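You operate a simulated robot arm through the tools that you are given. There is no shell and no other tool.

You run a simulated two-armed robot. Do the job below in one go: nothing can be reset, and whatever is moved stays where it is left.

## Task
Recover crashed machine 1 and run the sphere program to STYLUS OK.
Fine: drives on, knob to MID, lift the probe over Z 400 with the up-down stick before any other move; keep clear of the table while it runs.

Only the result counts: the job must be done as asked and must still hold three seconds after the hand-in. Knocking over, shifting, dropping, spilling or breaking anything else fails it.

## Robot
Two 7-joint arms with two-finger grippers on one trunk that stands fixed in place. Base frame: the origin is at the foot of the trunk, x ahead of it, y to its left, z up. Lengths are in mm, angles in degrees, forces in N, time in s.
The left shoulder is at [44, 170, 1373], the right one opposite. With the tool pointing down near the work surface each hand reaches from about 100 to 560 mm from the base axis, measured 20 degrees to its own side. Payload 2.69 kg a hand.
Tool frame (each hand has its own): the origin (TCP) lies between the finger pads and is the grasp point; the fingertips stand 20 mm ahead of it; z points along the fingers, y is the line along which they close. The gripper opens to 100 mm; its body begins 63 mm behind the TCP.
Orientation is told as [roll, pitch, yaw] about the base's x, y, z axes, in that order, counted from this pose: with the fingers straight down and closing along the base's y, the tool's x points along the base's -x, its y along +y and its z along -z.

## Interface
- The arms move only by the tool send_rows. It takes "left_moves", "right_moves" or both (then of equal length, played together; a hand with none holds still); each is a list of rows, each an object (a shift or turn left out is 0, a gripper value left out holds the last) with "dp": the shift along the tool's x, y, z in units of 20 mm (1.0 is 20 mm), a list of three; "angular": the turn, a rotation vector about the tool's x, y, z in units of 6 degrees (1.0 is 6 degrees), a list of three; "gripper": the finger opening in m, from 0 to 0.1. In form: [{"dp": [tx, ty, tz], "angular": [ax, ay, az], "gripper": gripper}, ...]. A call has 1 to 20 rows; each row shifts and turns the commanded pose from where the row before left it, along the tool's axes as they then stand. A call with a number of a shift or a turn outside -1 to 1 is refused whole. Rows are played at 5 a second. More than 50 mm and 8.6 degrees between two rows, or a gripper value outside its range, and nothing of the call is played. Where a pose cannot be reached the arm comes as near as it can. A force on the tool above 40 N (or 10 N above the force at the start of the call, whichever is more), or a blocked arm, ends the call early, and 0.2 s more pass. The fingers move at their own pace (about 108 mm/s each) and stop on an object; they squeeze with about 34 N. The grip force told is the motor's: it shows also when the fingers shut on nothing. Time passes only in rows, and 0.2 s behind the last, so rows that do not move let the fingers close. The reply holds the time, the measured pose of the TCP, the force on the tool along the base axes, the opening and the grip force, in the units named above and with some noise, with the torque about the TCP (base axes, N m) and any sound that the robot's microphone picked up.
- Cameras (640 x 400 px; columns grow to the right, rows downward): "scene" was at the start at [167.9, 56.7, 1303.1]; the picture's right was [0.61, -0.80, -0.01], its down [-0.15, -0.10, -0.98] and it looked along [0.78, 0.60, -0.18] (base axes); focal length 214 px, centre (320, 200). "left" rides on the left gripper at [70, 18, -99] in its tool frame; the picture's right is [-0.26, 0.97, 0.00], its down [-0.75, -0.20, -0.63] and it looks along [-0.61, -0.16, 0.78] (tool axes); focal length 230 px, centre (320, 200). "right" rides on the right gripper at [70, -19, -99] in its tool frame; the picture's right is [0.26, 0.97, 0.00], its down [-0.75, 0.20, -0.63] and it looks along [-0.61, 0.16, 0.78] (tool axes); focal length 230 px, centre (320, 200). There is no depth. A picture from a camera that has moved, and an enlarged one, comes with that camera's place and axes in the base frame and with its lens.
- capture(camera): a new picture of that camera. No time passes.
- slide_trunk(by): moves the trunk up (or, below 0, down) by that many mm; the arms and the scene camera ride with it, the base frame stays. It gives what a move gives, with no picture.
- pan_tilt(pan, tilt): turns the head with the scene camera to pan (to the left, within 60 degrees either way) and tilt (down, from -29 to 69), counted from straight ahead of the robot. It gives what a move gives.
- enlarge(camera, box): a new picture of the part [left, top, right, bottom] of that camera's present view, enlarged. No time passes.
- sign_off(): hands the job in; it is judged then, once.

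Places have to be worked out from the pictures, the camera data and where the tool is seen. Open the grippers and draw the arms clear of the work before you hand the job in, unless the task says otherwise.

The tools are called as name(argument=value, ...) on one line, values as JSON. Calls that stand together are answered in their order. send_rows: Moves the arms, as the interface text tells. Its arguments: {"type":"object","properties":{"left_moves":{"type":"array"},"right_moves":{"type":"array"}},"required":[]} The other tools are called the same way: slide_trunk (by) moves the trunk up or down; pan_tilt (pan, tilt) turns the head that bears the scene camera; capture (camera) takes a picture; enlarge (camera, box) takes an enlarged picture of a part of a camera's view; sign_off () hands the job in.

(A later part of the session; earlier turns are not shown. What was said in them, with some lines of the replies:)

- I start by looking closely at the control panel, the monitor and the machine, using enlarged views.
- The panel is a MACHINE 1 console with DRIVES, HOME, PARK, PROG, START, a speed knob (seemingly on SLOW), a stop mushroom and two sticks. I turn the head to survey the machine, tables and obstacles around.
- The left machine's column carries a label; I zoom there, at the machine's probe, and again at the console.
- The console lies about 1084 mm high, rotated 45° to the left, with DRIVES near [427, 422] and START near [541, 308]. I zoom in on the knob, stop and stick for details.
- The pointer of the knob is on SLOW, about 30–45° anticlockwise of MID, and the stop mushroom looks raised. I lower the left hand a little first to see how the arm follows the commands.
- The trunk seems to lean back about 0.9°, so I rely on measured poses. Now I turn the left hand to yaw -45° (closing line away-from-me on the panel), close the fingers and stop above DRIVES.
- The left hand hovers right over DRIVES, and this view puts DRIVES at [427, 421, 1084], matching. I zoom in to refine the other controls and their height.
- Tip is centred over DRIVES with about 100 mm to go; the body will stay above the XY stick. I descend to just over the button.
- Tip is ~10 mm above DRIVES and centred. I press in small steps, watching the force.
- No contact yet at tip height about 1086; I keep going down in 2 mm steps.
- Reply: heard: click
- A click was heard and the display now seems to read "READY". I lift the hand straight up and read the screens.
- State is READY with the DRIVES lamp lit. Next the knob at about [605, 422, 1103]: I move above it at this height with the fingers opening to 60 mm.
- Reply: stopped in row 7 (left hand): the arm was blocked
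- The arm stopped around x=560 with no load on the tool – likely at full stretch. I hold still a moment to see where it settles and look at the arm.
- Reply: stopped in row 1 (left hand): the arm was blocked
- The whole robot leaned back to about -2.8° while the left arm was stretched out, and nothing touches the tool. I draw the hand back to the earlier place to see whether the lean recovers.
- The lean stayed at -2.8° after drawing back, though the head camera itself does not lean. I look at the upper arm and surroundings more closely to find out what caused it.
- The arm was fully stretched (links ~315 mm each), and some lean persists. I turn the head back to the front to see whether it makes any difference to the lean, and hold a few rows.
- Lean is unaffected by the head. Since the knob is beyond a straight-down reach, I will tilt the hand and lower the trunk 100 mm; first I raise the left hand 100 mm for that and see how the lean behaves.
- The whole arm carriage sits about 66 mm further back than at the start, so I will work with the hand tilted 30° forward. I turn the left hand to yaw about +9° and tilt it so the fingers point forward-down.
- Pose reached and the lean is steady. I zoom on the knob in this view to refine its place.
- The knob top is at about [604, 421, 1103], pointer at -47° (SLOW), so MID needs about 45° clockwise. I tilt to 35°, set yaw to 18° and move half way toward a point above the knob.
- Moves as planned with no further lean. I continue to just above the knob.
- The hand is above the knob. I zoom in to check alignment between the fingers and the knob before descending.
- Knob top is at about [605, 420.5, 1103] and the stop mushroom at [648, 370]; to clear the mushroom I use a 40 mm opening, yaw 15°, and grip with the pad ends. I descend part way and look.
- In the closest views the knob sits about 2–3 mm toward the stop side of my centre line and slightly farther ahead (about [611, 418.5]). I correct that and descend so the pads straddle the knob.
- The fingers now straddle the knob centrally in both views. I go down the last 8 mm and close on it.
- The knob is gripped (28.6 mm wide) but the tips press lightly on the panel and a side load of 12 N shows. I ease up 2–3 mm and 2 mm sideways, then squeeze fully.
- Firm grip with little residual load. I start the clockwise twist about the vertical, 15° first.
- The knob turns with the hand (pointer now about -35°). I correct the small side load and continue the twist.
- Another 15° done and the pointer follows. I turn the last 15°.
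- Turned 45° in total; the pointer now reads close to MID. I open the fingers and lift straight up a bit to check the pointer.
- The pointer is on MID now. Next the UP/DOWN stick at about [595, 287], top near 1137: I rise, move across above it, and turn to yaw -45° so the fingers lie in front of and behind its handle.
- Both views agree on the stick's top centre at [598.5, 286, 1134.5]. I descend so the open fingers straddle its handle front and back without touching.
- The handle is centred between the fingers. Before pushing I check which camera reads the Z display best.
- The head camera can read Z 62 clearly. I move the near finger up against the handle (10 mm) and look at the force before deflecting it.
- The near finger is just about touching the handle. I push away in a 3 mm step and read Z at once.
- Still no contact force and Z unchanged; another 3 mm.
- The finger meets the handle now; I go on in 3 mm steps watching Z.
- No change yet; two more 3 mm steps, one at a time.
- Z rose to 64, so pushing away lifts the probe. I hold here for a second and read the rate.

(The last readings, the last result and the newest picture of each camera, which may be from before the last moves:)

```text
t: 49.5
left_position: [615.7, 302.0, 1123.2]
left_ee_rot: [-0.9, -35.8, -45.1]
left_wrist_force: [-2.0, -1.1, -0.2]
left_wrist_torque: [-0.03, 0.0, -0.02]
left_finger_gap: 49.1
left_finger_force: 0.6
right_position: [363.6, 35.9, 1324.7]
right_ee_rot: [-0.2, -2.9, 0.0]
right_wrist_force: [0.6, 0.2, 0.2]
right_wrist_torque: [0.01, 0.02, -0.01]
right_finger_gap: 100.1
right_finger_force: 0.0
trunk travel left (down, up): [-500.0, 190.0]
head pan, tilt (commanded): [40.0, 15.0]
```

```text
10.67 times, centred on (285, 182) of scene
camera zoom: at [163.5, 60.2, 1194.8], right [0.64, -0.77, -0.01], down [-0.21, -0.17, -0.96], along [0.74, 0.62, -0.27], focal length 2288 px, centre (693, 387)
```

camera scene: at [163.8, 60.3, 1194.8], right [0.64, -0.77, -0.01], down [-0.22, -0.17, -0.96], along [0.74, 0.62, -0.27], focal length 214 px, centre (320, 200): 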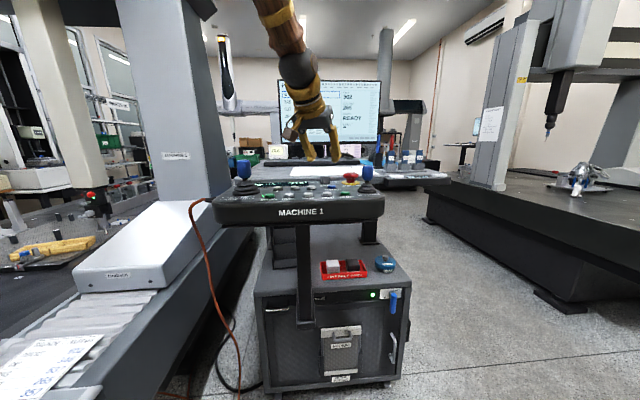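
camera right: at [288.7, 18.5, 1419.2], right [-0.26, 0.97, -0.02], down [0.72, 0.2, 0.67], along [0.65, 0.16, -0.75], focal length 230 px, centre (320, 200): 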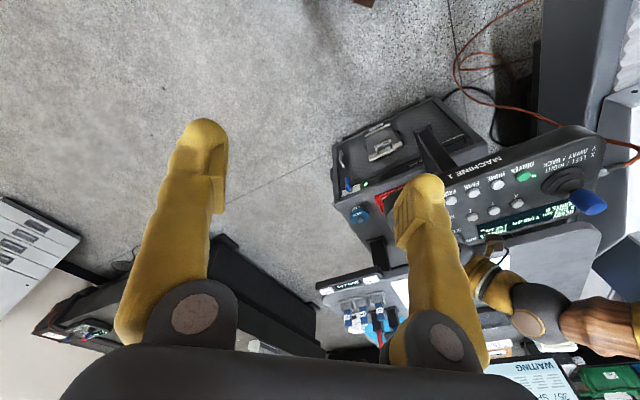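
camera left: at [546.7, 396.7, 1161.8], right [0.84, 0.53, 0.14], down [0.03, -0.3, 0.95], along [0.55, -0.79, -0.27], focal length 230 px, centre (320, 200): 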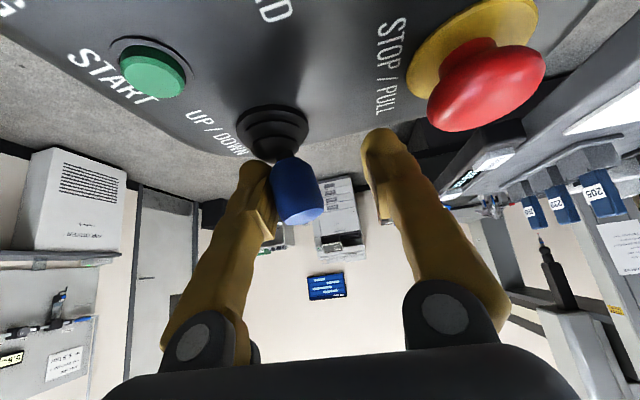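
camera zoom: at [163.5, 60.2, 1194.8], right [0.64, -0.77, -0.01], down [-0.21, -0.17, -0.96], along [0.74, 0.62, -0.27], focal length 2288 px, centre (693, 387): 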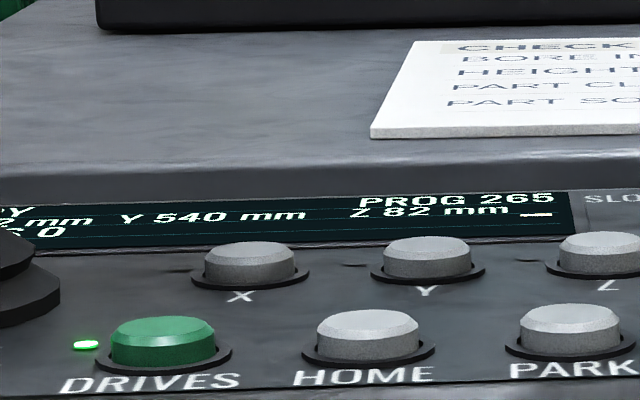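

About 15 mm/s. I push 3 mm further and hold for two seconds.

send_rows(left_moves=[{"dp": [0, 0.15, 0]}, {"dp": [0, 0, 0]}, {"dp": [0, 0, 0]}, {"dp": [0, 0, 0]}, {"dp": [0, 0, 0]}, {"dp": [0, 0, 0]}, {"dp": [0, 0, 0]}, {"dp": [0, 0, 0]}, {"dp": [0, 0, 0]}, {"dp": [0, 0, 0]}])

enlarge(camera="scene", box=[255, 170, 315, 195])

capture(camera="scene")

```text
t: 51.7
left_position: [617.5, 305.7, 1122.2]
left_ee_rot: [-0.8, -35.8, -45.1]
left_wrist_force: [-1.9, -3.3, -0.3]
left_wrist_torque: [0.02, -0.02, 0.04]
left_finger_gap: 49.5
left_finger_force: 1.1
right_position: [362.9, 36.8, 1323.9]
right_ee_rot: [-0.2, -2.9, 0.1]
right_wrist_force: [-0.2, -0.2, -0.1]
right_wrist_torque: [0.01, -0.03, -0.02]
right_finger_gap: 99.6
right_finger_force: 0.0
trunk travel left (down, up): [-500.0, 190.0]
head pan, tilt (commanded): [40.0, 15.0]
```

```text
10.67 times, centred on (285, 182) of scene
camera zoom: at [163.6, 60.0, 1194.8], right [0.64, -0.77, -0.01], down [-0.21, -0.17, -0.96], along [0.74, 0.62, -0.27], focal length 2288 px, centre (693, 387)
```

zoom: 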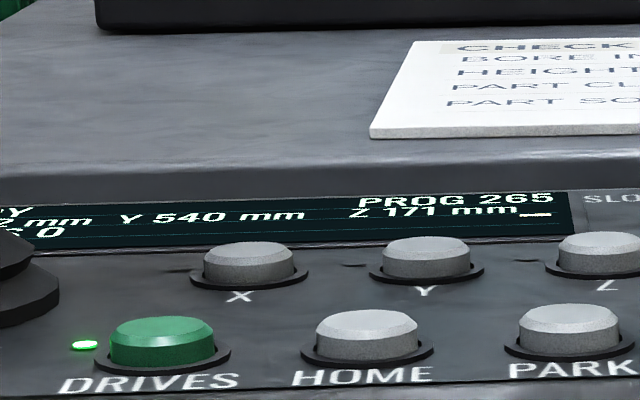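

```text
taken
camera scene: at [163.6, 60.0, 1194.8], right [0.64, -0.77, -0.01], down [-0.21, -0.17, -0.96], along [0.74, 0.62, -0.27], focal length 214 px, centre (320, 200)
```

scene: 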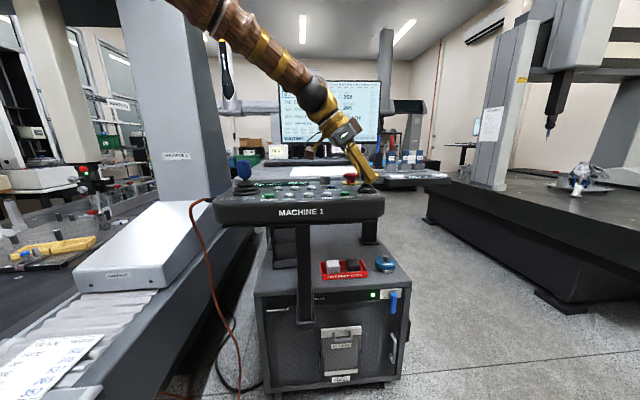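

Z is 171 and rising about 40 mm/s. I hold for 4 seconds.

send_rows(left_moves=[{"dp": [0, 0, 0]}, {"dp": [0, 0, 0]}, {"dp": [0, 0, 0]}, {"dp": [0, 0, 0]}, {"dp": [0, 0, 0]}, {"dp": [0, 0, 0]}, {"dp": [0, 0, 0]}, {"dp": [0, 0, 0]}, {"dp": [0, 0, 0]}, {"dp": [0, 0, 0]}, {"dp": [0, 0, 0]}, {"dp": [0, 0, 0]}, {"dp": [0, 0, 0]}, {"dp": [0, 0, 0]}, {"dp": [0, 0, 0]}, {"dp": [0, 0, 0]}, {"dp": [0, 0, 0]}, {"dp": [0, 0, 0]}, {"dp": [0, 0, 0]}, {"dp": [0, 0, 0]}])

enlarge(camera="scene", box=[255, 170, 315, 195])

```text
t: 55.9
left_position: [618.1, 305.9, 1122.4]
left_ee_rot: [-0.8, -35.8, -45.1]
left_wrist_force: [-0.8, -1.6, 0.7]
left_wrist_torque: [-0.03, -0.03, -0.01]
left_finger_gap: 49.5
left_finger_force: 0.6
right_position: [362.4, 37.4, 1324.9]
right_ee_rot: [-0.2, -2.9, 0.0]
right_wrist_force: [-0.4, -0.2, 0.2]
right_wrist_torque: [-0.02, 0.04, 0.0]
right_finger_gap: 100.0
right_finger_force: 0.2
trunk travel left (down, up): [-500.0, 190.0]
head pan, tilt (commanded): [40.0, 15.0]
```

```text
10.67 times, centred on (285, 182) of scene
camera zoom: at [163.5, 60.1, 1194.8], right [0.64, -0.77, -0.01], down [-0.21, -0.17, -0.96], along [0.74, 0.62, -0.27], focal length 2288 px, centre (693, 387)
```

zoom: 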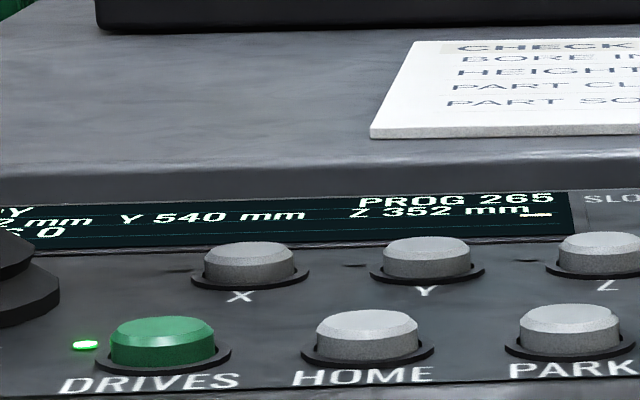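

Z 352. I hold two more seconds, then let the stick return to its centre by drawing the hand back.

send_rows(left_moves=[{"dp": [0, 0, 0]}, {"dp": [0, 0, 0]}, {"dp": [0, 0, 0]}, {"dp": [0, 0, 0]}, {"dp": [0, 0, 0]}, {"dp": [0, 0, 0]}, {"dp": [0, 0, 0]}, {"dp": [0, 0, 0]}, {"dp": [0, 0, 0]}, {"dp": [0, -0.5, 0]}, {"dp": [0, -0.45, 0]}, {"dp": [0, -0.4, 0]}, {"dp": [0, 0, 0]}])

enlarge(camera="scene", box=[255, 170, 315, 195])

capture(camera="left")

```text
t: 58.7
left_position: [599.2, 287.2, 1122.7]
left_ee_rot: [-0.8, -35.9, -45.2]
left_wrist_force: [0.1, 0.3, 0.4]
left_wrist_torque: [0.02, -0.01, -0.01]
left_finger_gap: 47.9
left_finger_force: 0.1
right_position: [362.5, 37.2, 1323.8]
right_ee_rot: [-0.4, -2.9, 0.1]
right_wrist_force: [-0.1, 0.4, 0.0]
right_wrist_torque: [-0.02, 0.0, 0.0]
right_finger_gap: 100.2
right_finger_force: 0.1
trunk travel left (down, up): [-500.0, 190.0]
head pan, tilt (commanded): [40.0, 15.0]
```

```text
10.67 times, centred on (285, 182) of scene
camera zoom: at [163.8, 60.4, 1194.8], right [0.64, -0.77, -0.01], down [-0.21, -0.17, -0.96], along [0.74, 0.62, -0.27], focal length 2288 px, centre (693, 387)
```

zoom: 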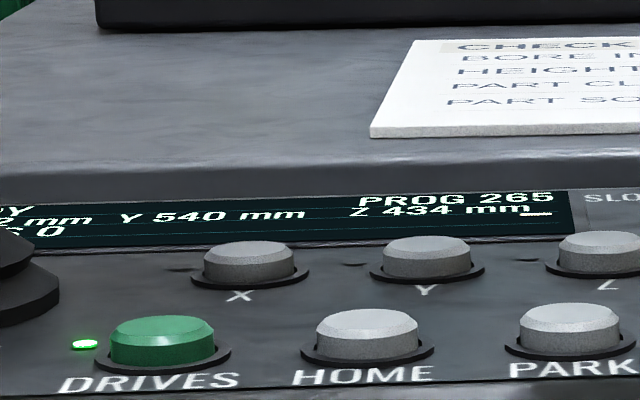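

```text
taken
camera left: at [531.2, 382.4, 1161.5], right [0.84, 0.53, 0.14], down [0.03, -0.31, 0.95], along [0.55, -0.79, -0.27], focal length 230 px, centre (320, 200)
```

left: 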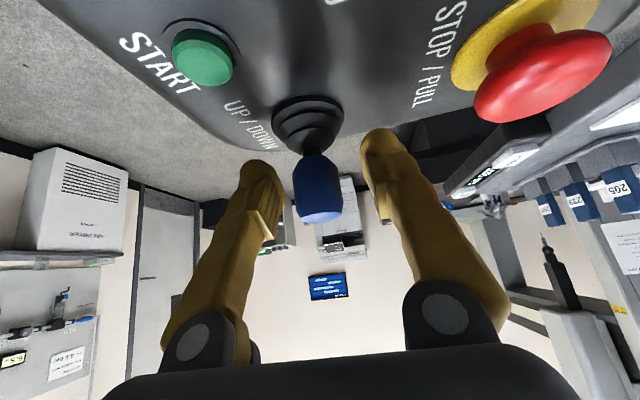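

Z 434 with the stick back at centre. I rise, close the fingers, move back above PROG (about [512, 337]) and set the hand upright.

send_rows(left_moves=[{"dp": [-0.548, 0, -0.76]}, {"dp": [-0.548, 0, -0.76]}, {"dp": [-0.548, 0, -0.76]}, {"dp": [-0.548, 0, -0.76]}, {"dp": [0.78, -0.264, -0.563], "gripper": 0.0}, {"dp": [0.78, -0.264, -0.563]}, {"dp": [0.78, -0.264, -0.563]}, {"dp": [0.78, -0.264, -0.563]}, {"dp": [0.78, -0.264, -0.563]}, {"angular": [0, 1, 0]}, {"angular": [0, 1, 0]}, {"angular": [0, 1, 0]}, {"angular": [0, 1, 0]}, {"angular": [0, 1, 0]}, {"angular": [0, 0.97, 0]}, {"dp": [0, 0, 0]}])

capture(camera="left")

capture(camera="scene")

```text
t: 62.1
left_position: [511.4, 338.4, 1198.9]
left_ee_rot: [-0.5, 0.2, -45.5]
left_wrist_force: [0.3, 0.5, 0.3]
left_wrist_torque: [0.01, -0.01, 0.04]
left_finger_gap: 0.0
left_finger_force: 30.0
right_position: [361.7, 38.1, 1324.6]
right_ee_rot: [-0.3, -2.9, 0.2]
right_wrist_force: [1.1, 0.6, -0.9]
right_wrist_torque: [-0.02, -0.02, -0.03]
right_finger_gap: 99.9
right_finger_force: 0.1
trunk travel left (down, up): [-500.0, 190.0]
head pan, tilt (commanded): [40.0, 15.0]
```

```text
taken
camera left: at [475.9, 401.3, 1297.4], right [0.87, 0.49, -0.01], down [0.39, -0.67, 0.63], along [0.3, -0.55, -0.78], focal length 230 px, centre (320, 200)
```

left: 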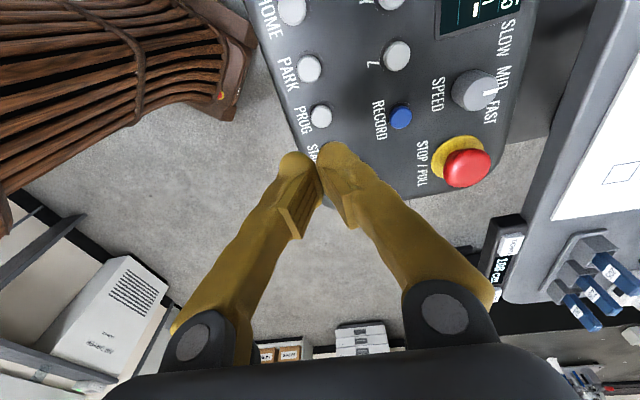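

```text
taken
camera scene: at [163.3, 60.9, 1194.8], right [0.64, -0.77, -0.01], down [-0.21, -0.17, -0.96], along [0.74, 0.62, -0.27], focal length 214 px, centre (320, 200)
```

scene: 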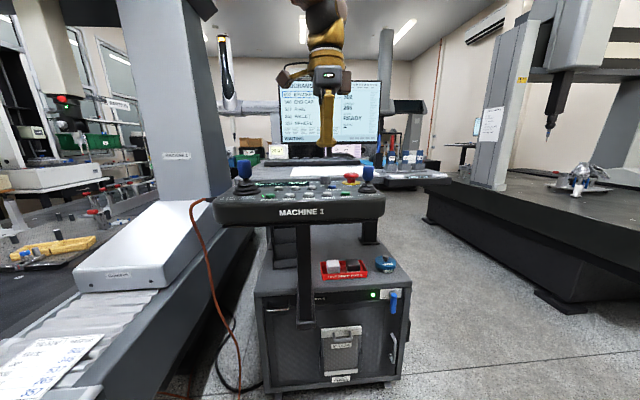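

PROG appears at [509.6, 336], the hand is at [511.4, 338.4]; I correct that and descend to just above it.

send_rows(left_moves=[{"dp": [0, -0.14, 0.8]}, {"dp": [0, 0, 1]}, {"dp": [0, 0, 1]}, {"dp": [0, 0, 1]}, {"dp": [0, 0, 0.6]}, {"dp": [0, 0, 0]}])

enlarge(camera="scene", box=[250, 80, 400, 220])

capture(camera="left")

```text
t: 63.5
left_position: [508.8, 335.2, 1111.3]
left_ee_rot: [-0.6, 0.1, -45.5]
left_wrist_force: [-0.3, -0.4, 0.1]
left_wrist_torque: [0.02, 0.02, 0.03]
left_finger_gap: 0.0
left_finger_force: 29.9
right_position: [363.2, 37.1, 1324.4]
right_ee_rot: [-0.3, -2.9, 0.1]
right_wrist_force: [0.3, -0.8, -0.6]
right_wrist_torque: [0.01, 0.03, 0.0]
right_finger_gap: 100.2
right_finger_force: 0.1
trunk travel left (down, up): [-500.0, 190.0]
head pan, tilt (commanded): [40.0, 15.0]
```

```text
2.86 times, centred on (325, 150) of scene
camera zoom: at [163.6, 60.4, 1194.8], right [0.64, -0.77, -0.01], down [-0.21, -0.17, -0.96], along [0.74, 0.62, -0.27], focal length 613 px, centre (306, 343)
```

zoom: 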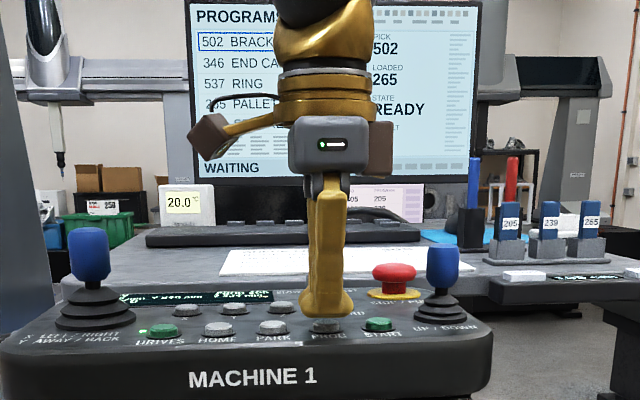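

```text
taken
camera left: at [474.1, 398.1, 1209.1], right [0.87, 0.49, -0.01], down [0.39, -0.67, 0.63], along [0.3, -0.55, -0.78], focal length 230 px, centre (320, 200)
```

left: 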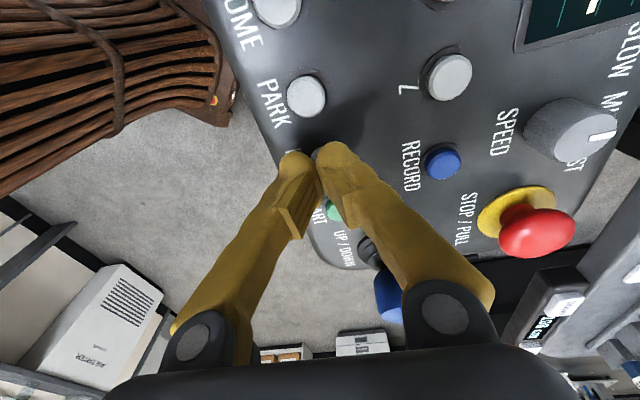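

Aligned over PROG. I press in small steps until it clicks.

send_rows(left_moves=[{"dp": [0, 0, 0.2]}, {"dp": [0, 0, 0.1]}, {"dp": [0, 0, 0.1]}, {"dp": [0, 0, 0.1]}])

enlarge(camera="scene", box=[250, 80, 400, 220])

```text
t: 64.5
left_position: [509.7, 334.1, 1101.3]
left_ee_rot: [-0.5, 0.0, -45.4]
left_wrist_force: [1.1, -0.8, 1.8]
left_wrist_torque: [-0.01, -0.01, -0.01]
left_finger_gap: 0.2
left_finger_force: 29.2
right_position: [363.4, 36.1, 1324.2]
right_ee_rot: [-0.3, -2.8, 0.0]
right_wrist_force: [0.0, -0.1, 0.4]
right_wrist_torque: [0.0, 0.0, -0.01]
right_finger_gap: 100.1
right_finger_force: 0.0
trunk travel left (down, up): [-500.0, 190.0]
head pan, tilt (commanded): [40.0, 15.0]
heard: click
```

```text
2.86 times, centred on (325, 150) of scene
camera zoom: at [163.7, 60.2, 1194.8], right [0.64, -0.77, -0.01], down [-0.21, -0.17, -0.96], along [0.74, 0.62, -0.27], focal length 613 px, centre (306, 343)
```

zoom: 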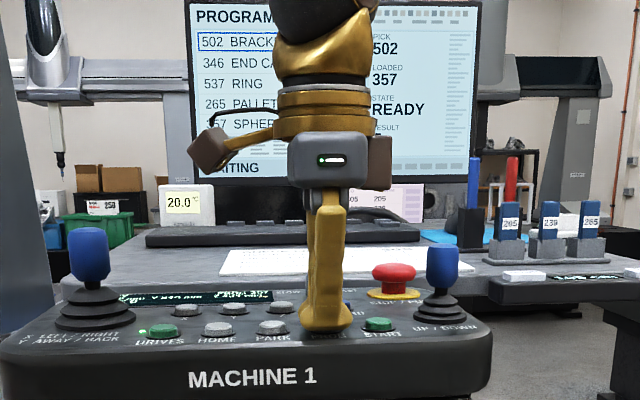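

A click, and LOADED changed from 265 to 357 – the SPHERE program. I lift off PROG and confirm.

send_rows(left_moves=[{"dp": [0, 0, -0.5]}, {"dp": [0, 0, -1]}, {"dp": [0, 0, -1]}, {"dp": [0, 0, -1]}, {"dp": [0, 0, -0.9]}, {"dp": [0, 0, 0]}])

enlarge(camera="scene", box=[255, 170, 315, 195])

enlarge(camera="scene", box=[250, 80, 400, 220])

capture(camera="left")

```text
t: 65.9
left_position: [512.0, 335.3, 1187.9]
left_ee_rot: [-0.6, 0.1, -45.5]
left_wrist_force: [0.9, -0.5, 0.0]
left_wrist_torque: [0.02, 0.01, 0.03]
left_finger_gap: 0.0
left_finger_force: 29.3
right_position: [363.0, 36.9, 1324.0]
right_ee_rot: [-0.3, -2.9, 0.0]
right_wrist_force: [0.8, 0.1, 1.2]
right_wrist_torque: [-0.01, 0.01, 0.03]
right_finger_gap: 100.0
right_finger_force: 0.1
trunk travel left (down, up): [-500.0, 190.0]
head pan, tilt (commanded): [40.0, 15.0]
```

```text
10.67 times, centred on (285, 182) of scene
camera zoom: at [163.9, 60.4, 1194.8], right [0.64, -0.77, -0.01], down [-0.21, -0.17, -0.96], along [0.74, 0.62, -0.27], focal length 2288 px, centre (693, 387)
```

zoom: 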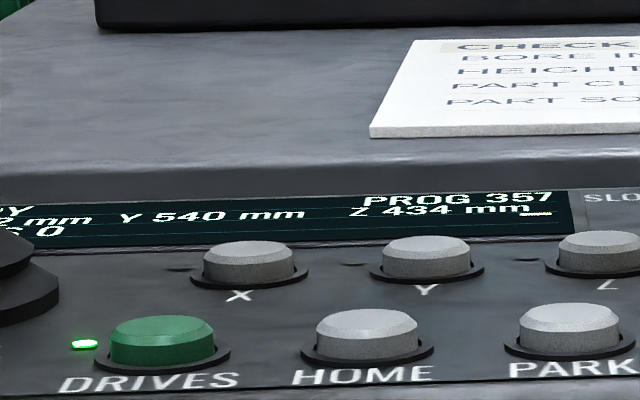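

```text
2.86 times, centred on (325, 150) of scene
camera zoom: at [163.9, 60.4, 1194.8], right [0.64, -0.77, -0.01], down [-0.21, -0.17, -0.96], along [0.74, 0.62, -0.27], focal length 613 px, centre (306, 343)
```

zoom: 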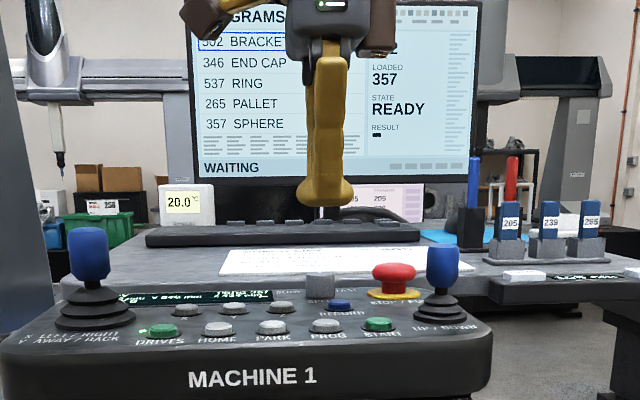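

```text
taken
camera left: at [475.2, 399.1, 1287.5], right [0.87, 0.49, -0.01], down [0.39, -0.67, 0.63], along [0.3, -0.55, -0.78], focal length 230 px, centre (320, 200)
```

left: 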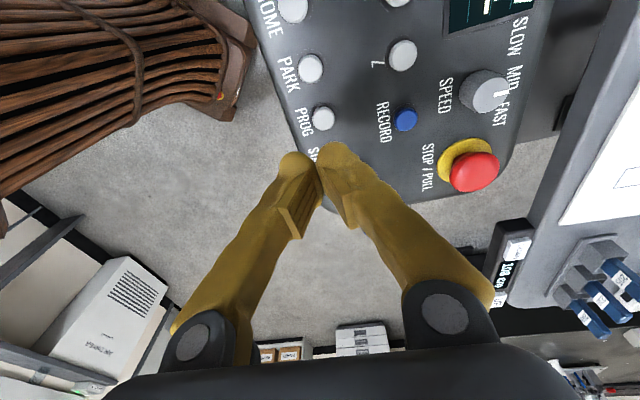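

PROG 357 is shown with Z 434 and READY. START should be at about [539, 309]; I move above it and check.

send_rows(left_moves=[{"dp": [-0.94, 0.012, 0]}, {"dp": [-0.94, 0.012, 0]}, {"dp": [0, 0, 0]}])

enlarge(camera="left", box=[250, 60, 450, 200])

enlarge(camera="scene", box=[250, 80, 400, 220])

```text
t: 66.7
left_position: [536.0, 308.4, 1189.4]
left_ee_rot: [-0.6, 0.1, -45.5]
left_wrist_force: [-0.6, 0.3, 0.1]
left_wrist_torque: [0.01, 0.0, 0.02]
left_finger_gap: 0.0
left_finger_force: 29.7
right_position: [362.6, 37.7, 1325.3]
right_ee_rot: [-0.3, -2.9, 0.1]
right_wrist_force: [-0.3, 0.3, -0.4]
right_wrist_torque: [0.0, -0.05, 0.0]
right_finger_gap: 99.9
right_finger_force: 0.1
trunk travel left (down, up): [-500.0, 190.0]
head pan, tilt (commanded): [40.0, 15.0]
```

```text
2.86 times, centred on (350, 130) of left
camera zoom: at [500.7, 371.8, 1287.9], right [0.87, 0.49, -0.01], down [0.39, -0.67, 0.63], along [0.3, -0.55, -0.78], focal length 657 px, centre (234, 400)
```

zoom: 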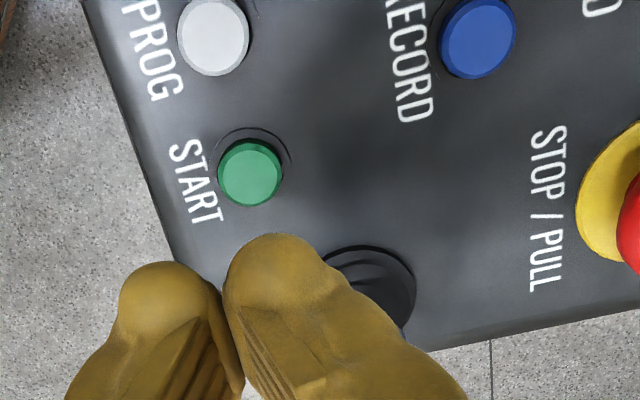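

```text
2.86 times, centred on (325, 150) of scene
camera zoom: at [163.4, 60.6, 1194.8], right [0.64, -0.77, -0.01], down [-0.21, -0.17, -0.96], along [0.74, 0.62, -0.27], focal length 613 px, centre (306, 343)
```

zoom: 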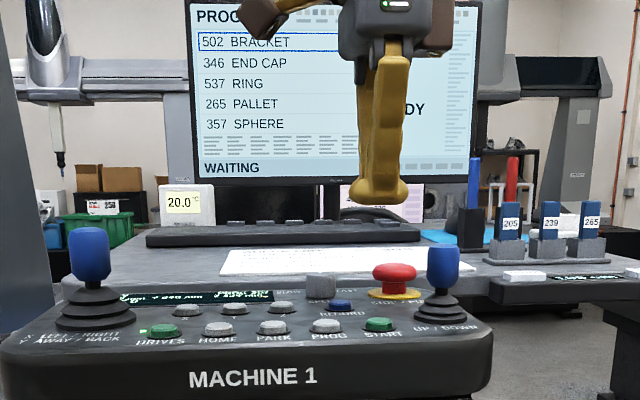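

START is at [538.8, 309.2]; I shift 3 mm, descend to 10 mm above it.

send_rows(left_moves=[{"dp": [-0.07, 0.127, 0.6]}, {"dp": [0, 0, 0.95]}, {"dp": [0, 0, 0.95]}, {"dp": [0, 0, 0.95]}, {"dp": [0, 0, 0.45]}, {"dp": [0, 0, 0]}])

enlarge(camera="scene", box=[250, 80, 400, 220])

```text
t: 68.1
left_position: [538.9, 307.8, 1109.8]
left_ee_rot: [-0.7, 0.1, -45.5]
left_wrist_force: [0.0, -0.6, -0.3]
left_wrist_torque: [-0.01, 0.0, -0.01]
left_finger_gap: 0.1
left_finger_force: 29.7
right_position: [363.2, 35.9, 1324.6]
right_ee_rot: [-0.3, -2.9, 0.1]
right_wrist_force: [-0.5, 0.6, 0.1]
right_wrist_torque: [-0.02, -0.01, -0.02]
right_finger_gap: 99.9
right_finger_force: 0.0
trunk travel left (down, up): [-500.0, 190.0]
head pan, tilt (commanded): [40.0, 15.0]
```

```text
2.86 times, centred on (325, 150) of scene
camera zoom: at [163.7, 60.3, 1194.8], right [0.64, -0.77, -0.01], down [-0.21, -0.17, -0.96], along [0.74, 0.62, -0.27], focal length 613 px, centre (306, 343)
```

zoom: 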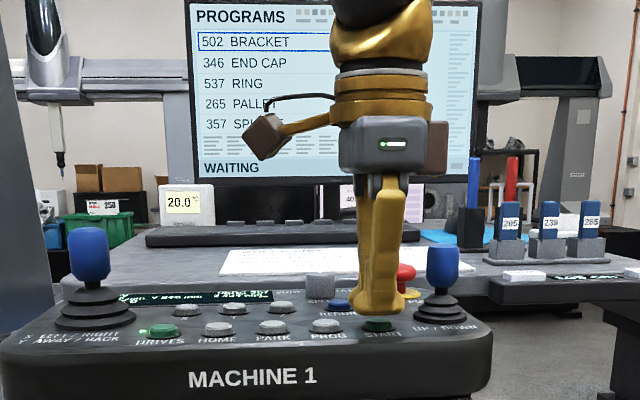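

Before starting, I check the machine table and probe once more for anything in the way.

enlarge(camera="scene", box=[0, 80, 170, 280])

```text
2.00 times, centred on (85, 180) of scene
camera zoom: at [163.7, 60.3, 1194.8], right [0.64, -0.77, -0.01], down [-0.21, -0.17, -0.96], along [0.74, 0.62, -0.27], focal length 429 px, centre (790, 240)
```

zoom: 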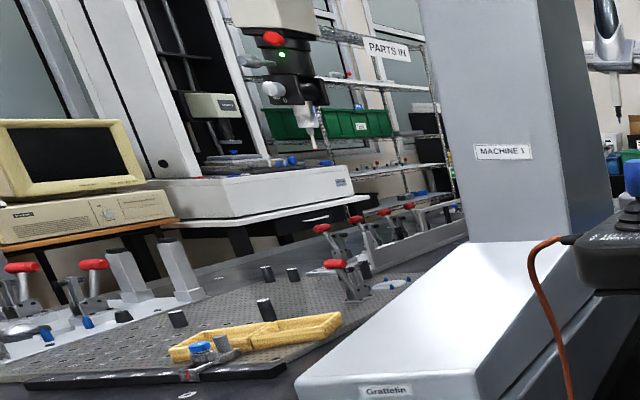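

The probe is well up and the table free of my arms. I press START and lift off right away.

send_rows(left_moves=[{"dp": [0, 0, 0.2]}, {"dp": [0, 0, 0.1]}, {"dp": [0, 0, 0.1]}, {"dp": [0, 0, 0.1]}, {"dp": [0, 0, -0.5]}, {"dp": [0, 0, -1]}, {"dp": [0, 0, -1]}])

capture(camera="scene")

enlarge(camera="scene", box=[250, 80, 400, 220])

```text
t: 69.7
left_position: [540.0, 310.4, 1150.6]
left_ee_rot: [-0.5, 0.0, -45.5]
left_wrist_force: [-1.1, -0.5, 0.2]
left_wrist_torque: [-0.03, 0.03, -0.01]
left_finger_gap: 0.3
left_finger_force: 28.9
right_position: [363.5, 36.6, 1325.0]
right_ee_rot: [-0.2, -2.8, 0.0]
right_wrist_force: [0.4, -0.2, 0.3]
right_wrist_torque: [0.01, -0.02, -0.05]
right_finger_gap: 100.0
right_finger_force: 0.2
trunk travel left (down, up): [-500.0, 190.0]
head pan, tilt (commanded): [40.0, 15.0]
heard: click
```

```text
taken
camera scene: at [163.6, 60.3, 1194.8], right [0.64, -0.77, -0.01], down [-0.21, -0.17, -0.96], along [0.74, 0.62, -0.27], focal length 214 px, centre (320, 200)
```

scene: 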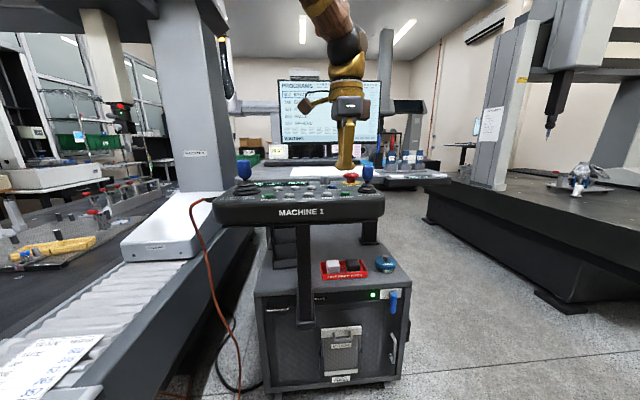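

```text
2.86 times, centred on (325, 150) of scene
camera zoom: at [163.6, 60.3, 1194.8], right [0.64, -0.77, -0.01], down [-0.21, -0.17, -0.96], along [0.74, 0.62, -0.27], focal length 613 px, centre (306, 343)
```

zoom: 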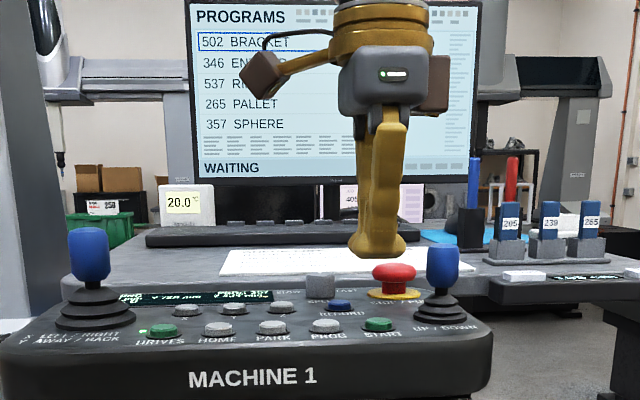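

The machine is running (the gantry moves). I lift the hand and draw it back toward me, away from the console and the machine.

send_rows(left_moves=[{"dp": [0, 0, -1]}, {"dp": [0, 0, -1]}, {"dp": [0.18, -0.88, -0.5]}, {"dp": [0.18, -0.88, -0.5]}, {"dp": [0.18, -0.88, -0.3]}, {"dp": [0.18, -0.88, 0]}, {"dp": [0.18, -0.88, 0]}, {"dp": [0, 0, 0]}])

capture(camera="scene")

enlarge(camera="scene", box=[230, 60, 400, 200])

```text
t: 71.5
left_position: [463.9, 259.4, 1217.4]
left_ee_rot: [-0.6, 0.1, -45.5]
left_wrist_force: [-0.4, 0.2, -0.2]
left_wrist_torque: [0.0, 0.01, 0.02]
left_finger_gap: 0.1
left_finger_force: 29.5
right_position: [362.7, 37.9, 1324.6]
right_ee_rot: [-0.2, -2.8, 0.0]
right_wrist_force: [-0.5, 0.6, -0.7]
right_wrist_torque: [-0.04, -0.02, 0.02]
right_finger_gap: 99.9
right_finger_force: 0.1
trunk travel left (down, up): [-500.0, 190.0]
head pan, tilt (commanded): [40.0, 15.0]
```

```text
taken
camera scene: at [164.1, 60.5, 1194.7], right [0.64, -0.77, -0.01], down [-0.22, -0.17, -0.96], along [0.73, 0.62, -0.27], focal length 214 px, centre (320, 200)
```

scene: 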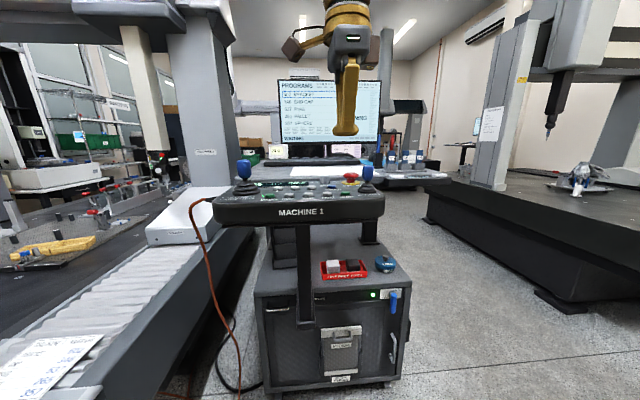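

```text
2.86 times, centred on (315, 130) of scene
camera zoom: at [164.1, 60.5, 1194.7], right [0.64, -0.77, -0.01], down [-0.22, -0.17, -0.96], along [0.73, 0.62, -0.27], focal length 613 px, centre (334, 400)
```

zoom: 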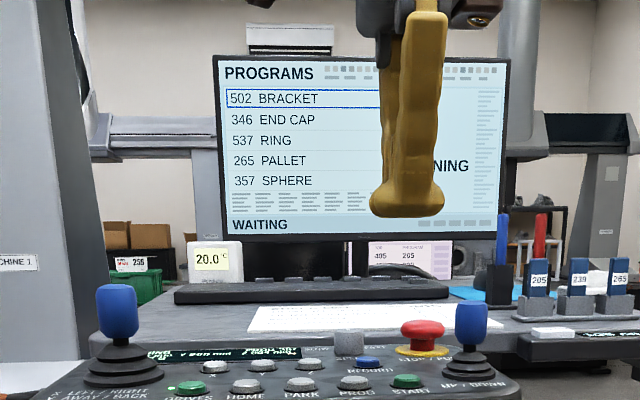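

State shows RUNNING and the probe is down at the sphere. I draw the hand back a bit more to free the view of the screen and wait.

send_rows(left_moves=[{"dp": [0.18, -0.78, 0], "gripper": 0.05}, {"dp": [0.18, -0.78, 0]}, {"dp": [0.18, -0.78, 0]}, {"dp": [0.18, -0.78, 0]}, {"dp": [0, 0, 0]}, {"dp": [0, 0, 0]}, {"dp": [0, 0, 0]}, {"dp": [0, 0, 0]}, {"dp": [0, 0, 0]}, {"dp": [0, 0, 0]}])

capture(camera="scene")

enlarge(camera="scene", box=[230, 60, 400, 200])

enlarge(camera="scene", box=[0, 100, 200, 280])

```text
t: 73.7
left_position: [410.1, 227.7, 1218.9]
left_ee_rot: [-0.4, 0.1, -45.5]
left_wrist_force: [0.3, 0.1, -0.4]
left_wrist_torque: [0.01, 0.01, -0.06]
left_finger_gap: 50.1
left_finger_force: 0.0
right_position: [362.4, 37.5, 1325.5]
right_ee_rot: [-0.4, -2.9, 0.0]
right_wrist_force: [0.5, -0.8, -1.1]
right_wrist_torque: [0.01, -0.01, 0.04]
right_finger_gap: 99.9
right_finger_force: 0.1
trunk travel left (down, up): [-500.0, 190.0]
head pan, tilt (commanded): [40.0, 15.0]
```

```text
taken
camera scene: at [163.7, 60.3, 1194.8], right [0.64, -0.77, -0.01], down [-0.21, -0.17, -0.96], along [0.74, 0.62, -0.27], focal length 214 px, centre (320, 200)
```

scene: 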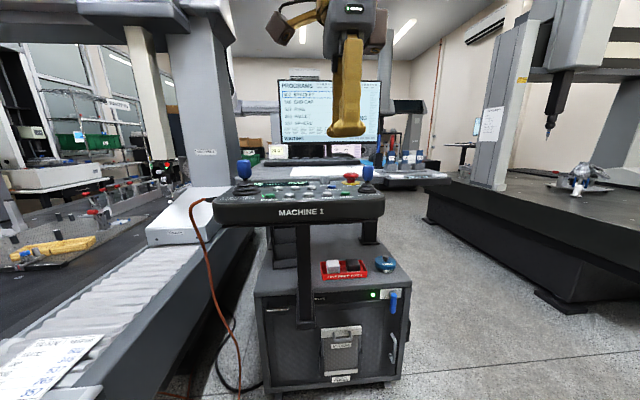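

```text
2.86 times, centred on (315, 130) of scene
camera zoom: at [163.7, 60.3, 1194.8], right [0.64, -0.77, -0.01], down [-0.21, -0.17, -0.96], along [0.74, 0.62, -0.27], focal length 613 px, centre (334, 400)
```

zoom: 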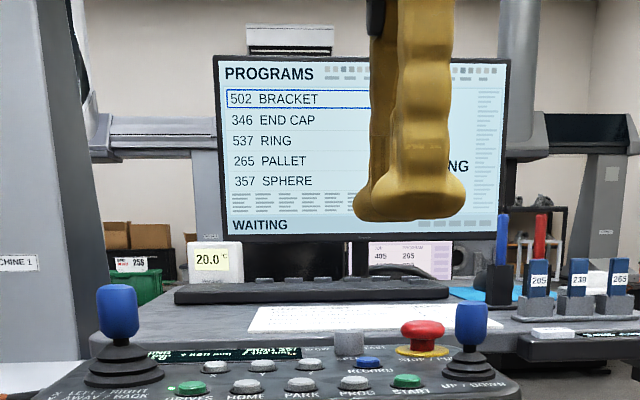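

```text
2.22 times, centred on (100, 190) of scene
camera zoom: at [163.7, 60.3, 1194.8], right [0.64, -0.77, -0.01], down [-0.21, -0.17, -0.96], along [0.74, 0.62, -0.27], focal length 477 px, centre (809, 222)
```

zoom: 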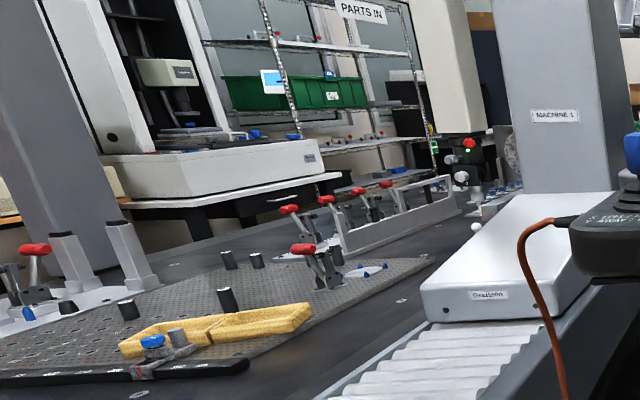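

The probe is measuring at the white sphere. I shift the hand back 80 mm to uncover the STATE and RESULT fields and keep waiting.

send_rows(left_moves=[{"dp": [0.7, -0.7, 0]}, {"dp": [0.7, -0.7, 0]}, {"dp": [0.7, -0.7, 0]}, {"dp": [0.7, -0.7, 0]}, {"dp": [0, 0, 0]}, {"dp": [0, 0, 0]}, {"dp": [0, 0, 0]}, {"dp": [0, 0, 0]}, {"dp": [0, 0, 0]}, {"dp": [0, 0, 0]}, {"dp": [0, 0, 0]}, {"dp": [0, 0, 0]}, {"dp": [0, 0, 0]}, {"dp": [0, 0, 0]}, {"dp": [0, 0, 0]}, {"dp": [0, 0, 0]}, {"dp": [0, 0, 0]}, {"dp": [0, 0, 0]}, {"dp": [0, 0, 0]}])

capture(camera="scene")

enlarge(camera="scene", box=[230, 60, 400, 200])

```text
t: 77.7
left_position: [327.4, 227.6, 1209.4]
left_ee_rot: [-1.7, 1.3, -45.6]
left_wrist_force: [0.2, -0.4, 0.1]
left_wrist_torque: [-0.01, 0.04, 0.03]
left_finger_gap: 50.0
left_finger_force: 0.0
right_position: [364.2, 36.5, 1324.1]
right_ee_rot: [-0.4, -2.8, 0.1]
right_wrist_force: [0.8, 0.2, 0.4]
right_wrist_torque: [-0.01, 0.01, 0.01]
right_finger_gap: 100.0
right_finger_force: 0.0
trunk travel left (down, up): [-500.0, 190.0]
head pan, tilt (commanded): [40.0, 15.0]
```

```text
taken
camera scene: at [163.6, 60.4, 1194.8], right [0.64, -0.77, -0.01], down [-0.21, -0.17, -0.96], along [0.74, 0.62, -0.27], focal length 214 px, centre (320, 200)
```

scene: 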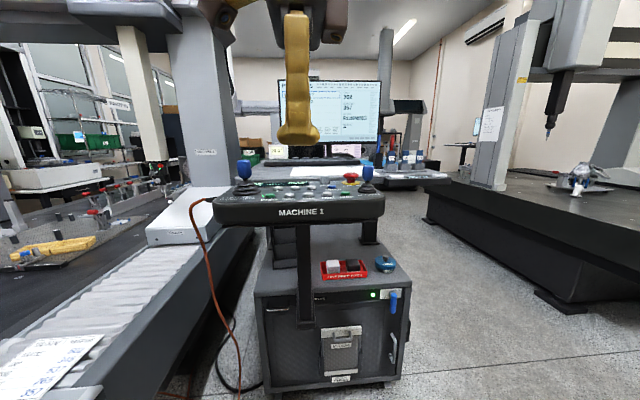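

```text
2.86 times, centred on (315, 130) of scene
camera zoom: at [163.6, 60.4, 1194.8], right [0.64, -0.77, -0.01], down [-0.21, -0.17, -0.96], along [0.74, 0.62, -0.27], focal length 613 px, centre (334, 400)
```

zoom: 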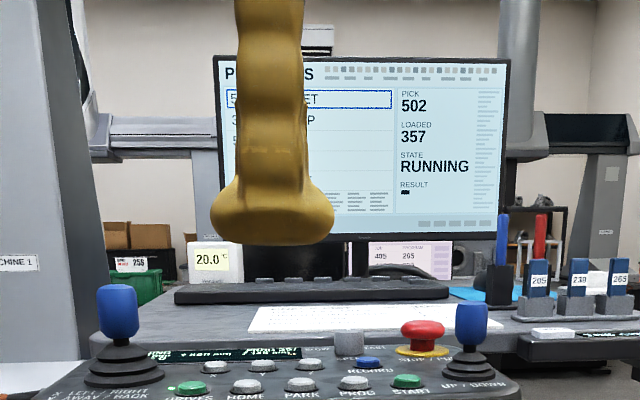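

RUNNING, result still blank. I wait on without moving.

send_rows(left_moves=[{"dp": [0, 0, 0]}, {"dp": [0, 0, 0]}, {"dp": [0, 0, 0]}, {"dp": [0, 0, 0]}, {"dp": [0, 0, 0]}, {"dp": [0, 0, 0]}, {"dp": [0, 0, 0]}, {"dp": [0, 0, 0]}, {"dp": [0, 0, 0]}, {"dp": [0, 0, 0]}, {"dp": [0, 0, 0]}, {"dp": [0, 0, 0]}, {"dp": [0, 0, 0]}, {"dp": [0, 0, 0]}, {"dp": [0, 0, 0]}, {"dp": [0, 0, 0]}, {"dp": [0, 0, 0]}, {"dp": [0, 0, 0]}, {"dp": [0, 0, 0]}, {"dp": [0, 0, 0]}])

enlarge(camera="scene", box=[230, 60, 400, 200])

enlarge(camera="scene", box=[255, 170, 315, 195])

enlarge(camera="scene", box=[100, 120, 220, 220])

```text
t: 81.9
left_position: [328.1, 227.3, 1210.6]
left_ee_rot: [-1.7, 1.2, -45.5]
left_wrist_force: [0.7, 0.8, 0.2]
left_wrist_torque: [0.01, -0.03, -0.02]
left_finger_gap: 50.1
left_finger_force: 0.0
right_position: [362.7, 37.2, 1324.4]
right_ee_rot: [-0.3, -2.9, 0.1]
right_wrist_force: [-0.1, 0.6, -0.4]
right_wrist_torque: [0.0, -0.03, 0.03]
right_finger_gap: 99.9
right_finger_force: 0.2
trunk travel left (down, up): [-500.0, 190.0]
head pan, tilt (commanded): [40.0, 15.0]
```

```text
2.86 times, centred on (315, 130) of scene
camera zoom: at [163.6, 60.4, 1194.8], right [0.64, -0.77, -0.01], down [-0.21, -0.17, -0.96], along [0.74, 0.62, -0.27], focal length 613 px, centre (334, 400)
```

zoom: 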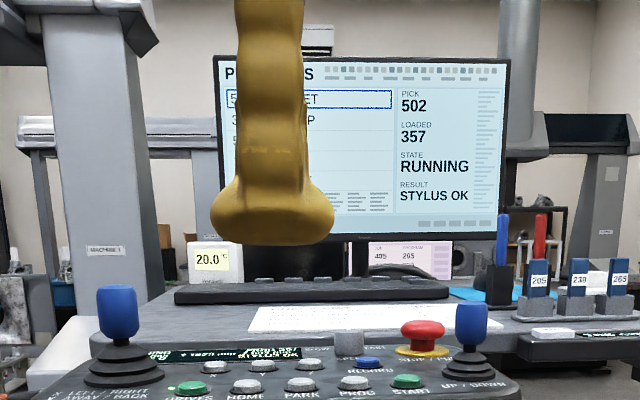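

```text
10.67 times, centred on (285, 182) of scene
camera zoom: at [163.6, 60.4, 1194.8], right [0.64, -0.77, -0.01], down [-0.21, -0.17, -0.96], along [0.74, 0.62, -0.27], focal length 2288 px, centre (693, 387)
```

zoom: 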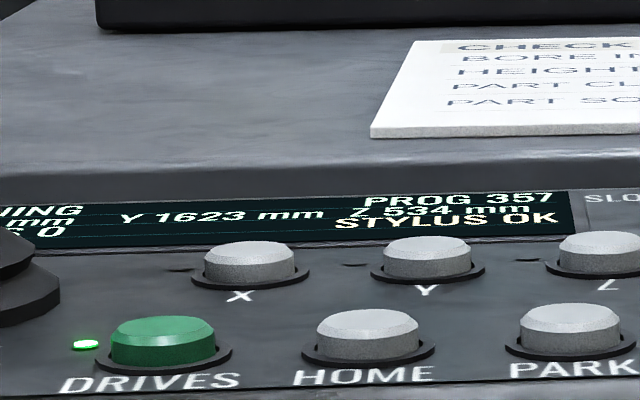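

```text
4.00 times, centred on (160, 170) of scene
camera zoom: at [163.6, 60.4, 1194.8], right [0.64, -0.77, -0.01], down [-0.21, -0.17, -0.96], along [0.74, 0.62, -0.27], focal length 858 px, centre (960, 320)
```

zoom: 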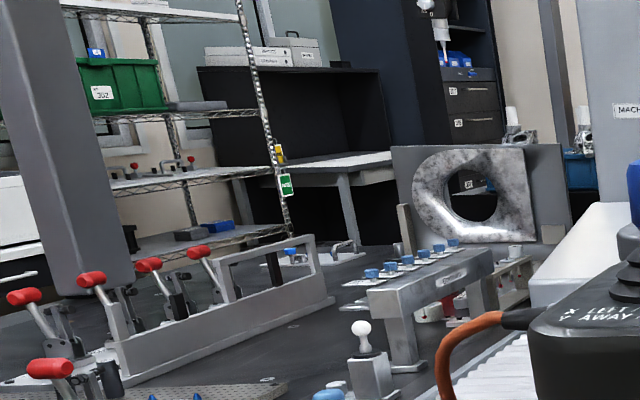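

RESULT reads STYLUS OK while the state is still RUNNING (gantry travelling to park). I wait for it to finish.

send_rows(left_moves=[{"dp": [0, 0, 0]}, {"dp": [0, 0, 0]}, {"dp": [0, 0, 0]}, {"dp": [0, 0, 0]}, {"dp": [0, 0, 0]}, {"dp": [0, 0, 0]}, {"dp": [0, 0, 0]}, {"dp": [0, 0, 0]}, {"dp": [0, 0, 0]}, {"dp": [0, 0, 0]}, {"dp": [0, 0, 0]}, {"dp": [0, 0, 0]}, {"dp": [0, 0, 0]}, {"dp": [0, 0, 0]}, {"dp": [0, 0, 0]}])

enlarge(camera="scene", box=[230, 60, 400, 200])

capture(camera="scene")

```text
t: 85.1
left_position: [327.5, 227.5, 1210.5]
left_ee_rot: [-1.6, 1.3, -45.5]
left_wrist_force: [1.2, 0.6, 0.3]
left_wrist_torque: [0.02, -0.04, 0.02]
left_finger_gap: 49.6
left_finger_force: 0.1
right_position: [362.9, 37.5, 1325.3]
right_ee_rot: [-0.3, -2.8, 0.0]
right_wrist_force: [-0.9, 0.2, 0.2]
right_wrist_torque: [0.02, 0.0, 0.01]
right_finger_gap: 99.8
right_finger_force: 0.0
trunk travel left (down, up): [-500.0, 190.0]
head pan, tilt (commanded): [40.0, 15.0]
```

```text
2.86 times, centred on (315, 130) of scene
camera zoom: at [163.6, 60.4, 1194.8], right [0.64, -0.77, -0.01], down [-0.21, -0.17, -0.96], along [0.74, 0.62, -0.27], focal length 613 px, centre (334, 400)
```

zoom: 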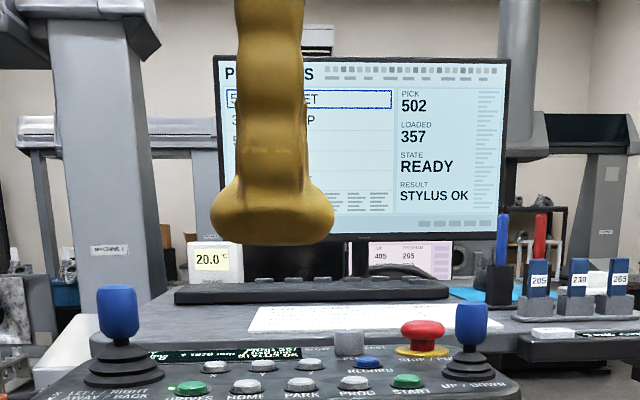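

```text
taken
camera scene: at [163.6, 60.4, 1194.8], right [0.64, -0.77, -0.01], down [-0.21, -0.17, -0.96], along [0.74, 0.62, -0.27], focal length 214 px, centre (320, 200)
```

scene: 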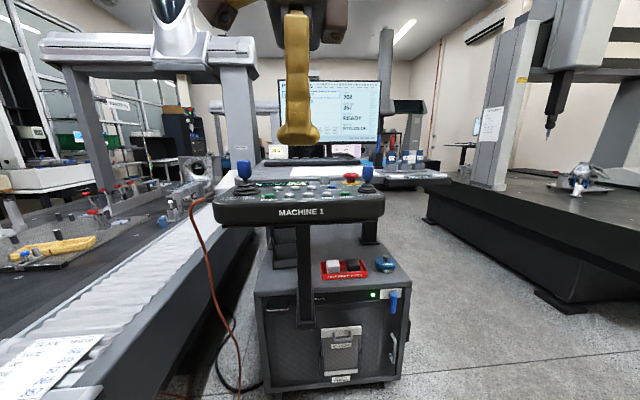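

State READY and RESULT STYLUS OK, with the probe parked high. I open the left gripper fully (the hand is clear of everything) and wait a second to confirm it holds.

send_rows(left_moves=[{"dp": [0, 0, 0], "gripper": 0.1}, {"dp": [0, 0, 0]}, {"dp": [0, 0, 0]}, {"dp": [0, 0, 0]}, {"dp": [0, 0, 0]}])

enlarge(camera="scene", box=[230, 60, 400, 200])

```text
t: 86.3
left_position: [328.4, 226.8, 1209.5]
left_ee_rot: [-1.7, 1.4, -45.5]
left_wrist_force: [0.1, 0.6, 0.3]
left_wrist_torque: [-0.01, -0.03, 0.02]
left_finger_gap: 100.1
left_finger_force: 0.1
right_position: [362.8, 36.1, 1324.8]
right_ee_rot: [-0.3, -2.9, 0.1]
right_wrist_force: [0.5, -0.3, -0.5]
right_wrist_torque: [-0.03, -0.02, 0.02]
right_finger_gap: 100.2
right_finger_force: 0.0
trunk travel left (down, up): [-500.0, 190.0]
head pan, tilt (commanded): [40.0, 15.0]
```

```text
2.86 times, centred on (315, 130) of scene
camera zoom: at [163.6, 60.4, 1194.8], right [0.64, -0.77, -0.01], down [-0.21, -0.17, -0.96], along [0.74, 0.62, -0.27], focal length 613 px, centre (334, 400)
```

zoom: 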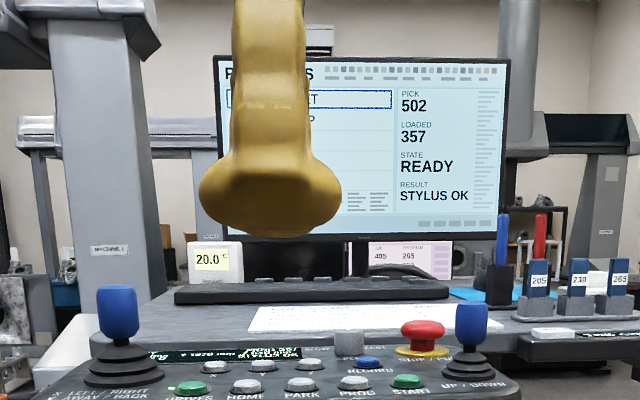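

The screen still shows LOADED 357, READY, STYLUS OK; both grippers are open and clear of the work. I hand the job in.

sign_off()

```text
The job is handed in.
```

Machine 1 is out of its crash state, and the sphere program (357) ran to STYLUS OK. At hand-in the screen showed LOADED 357, READY and STYLUS OK. I don't have the judge's verdict yet.

- **Recovery:** I switched the drives on, turned the knob from SLOW to MID, then lifted the probe from Z 62 to Z 434 with the up-down stick before any other move.
- **Program run:** One press of PROG loaded 357 and START set it running. I drew the left hand back from the console and machine while it ran, and both arms stayed clear of the table.
- **End state:** The gantry finished its run and the probe is up off the table. Both grippers are open and clear of the work.

**Arm lean:** while the left arm was at full reach above the console, both arms leaned back about 3° and never came back. The arm was reported blocked at that point, but the hand felt no contact. I don't know what caused it. I worked around it by lowering the trunk 100 mm and tilting the hand, and saw nothing shifted or knocked over.
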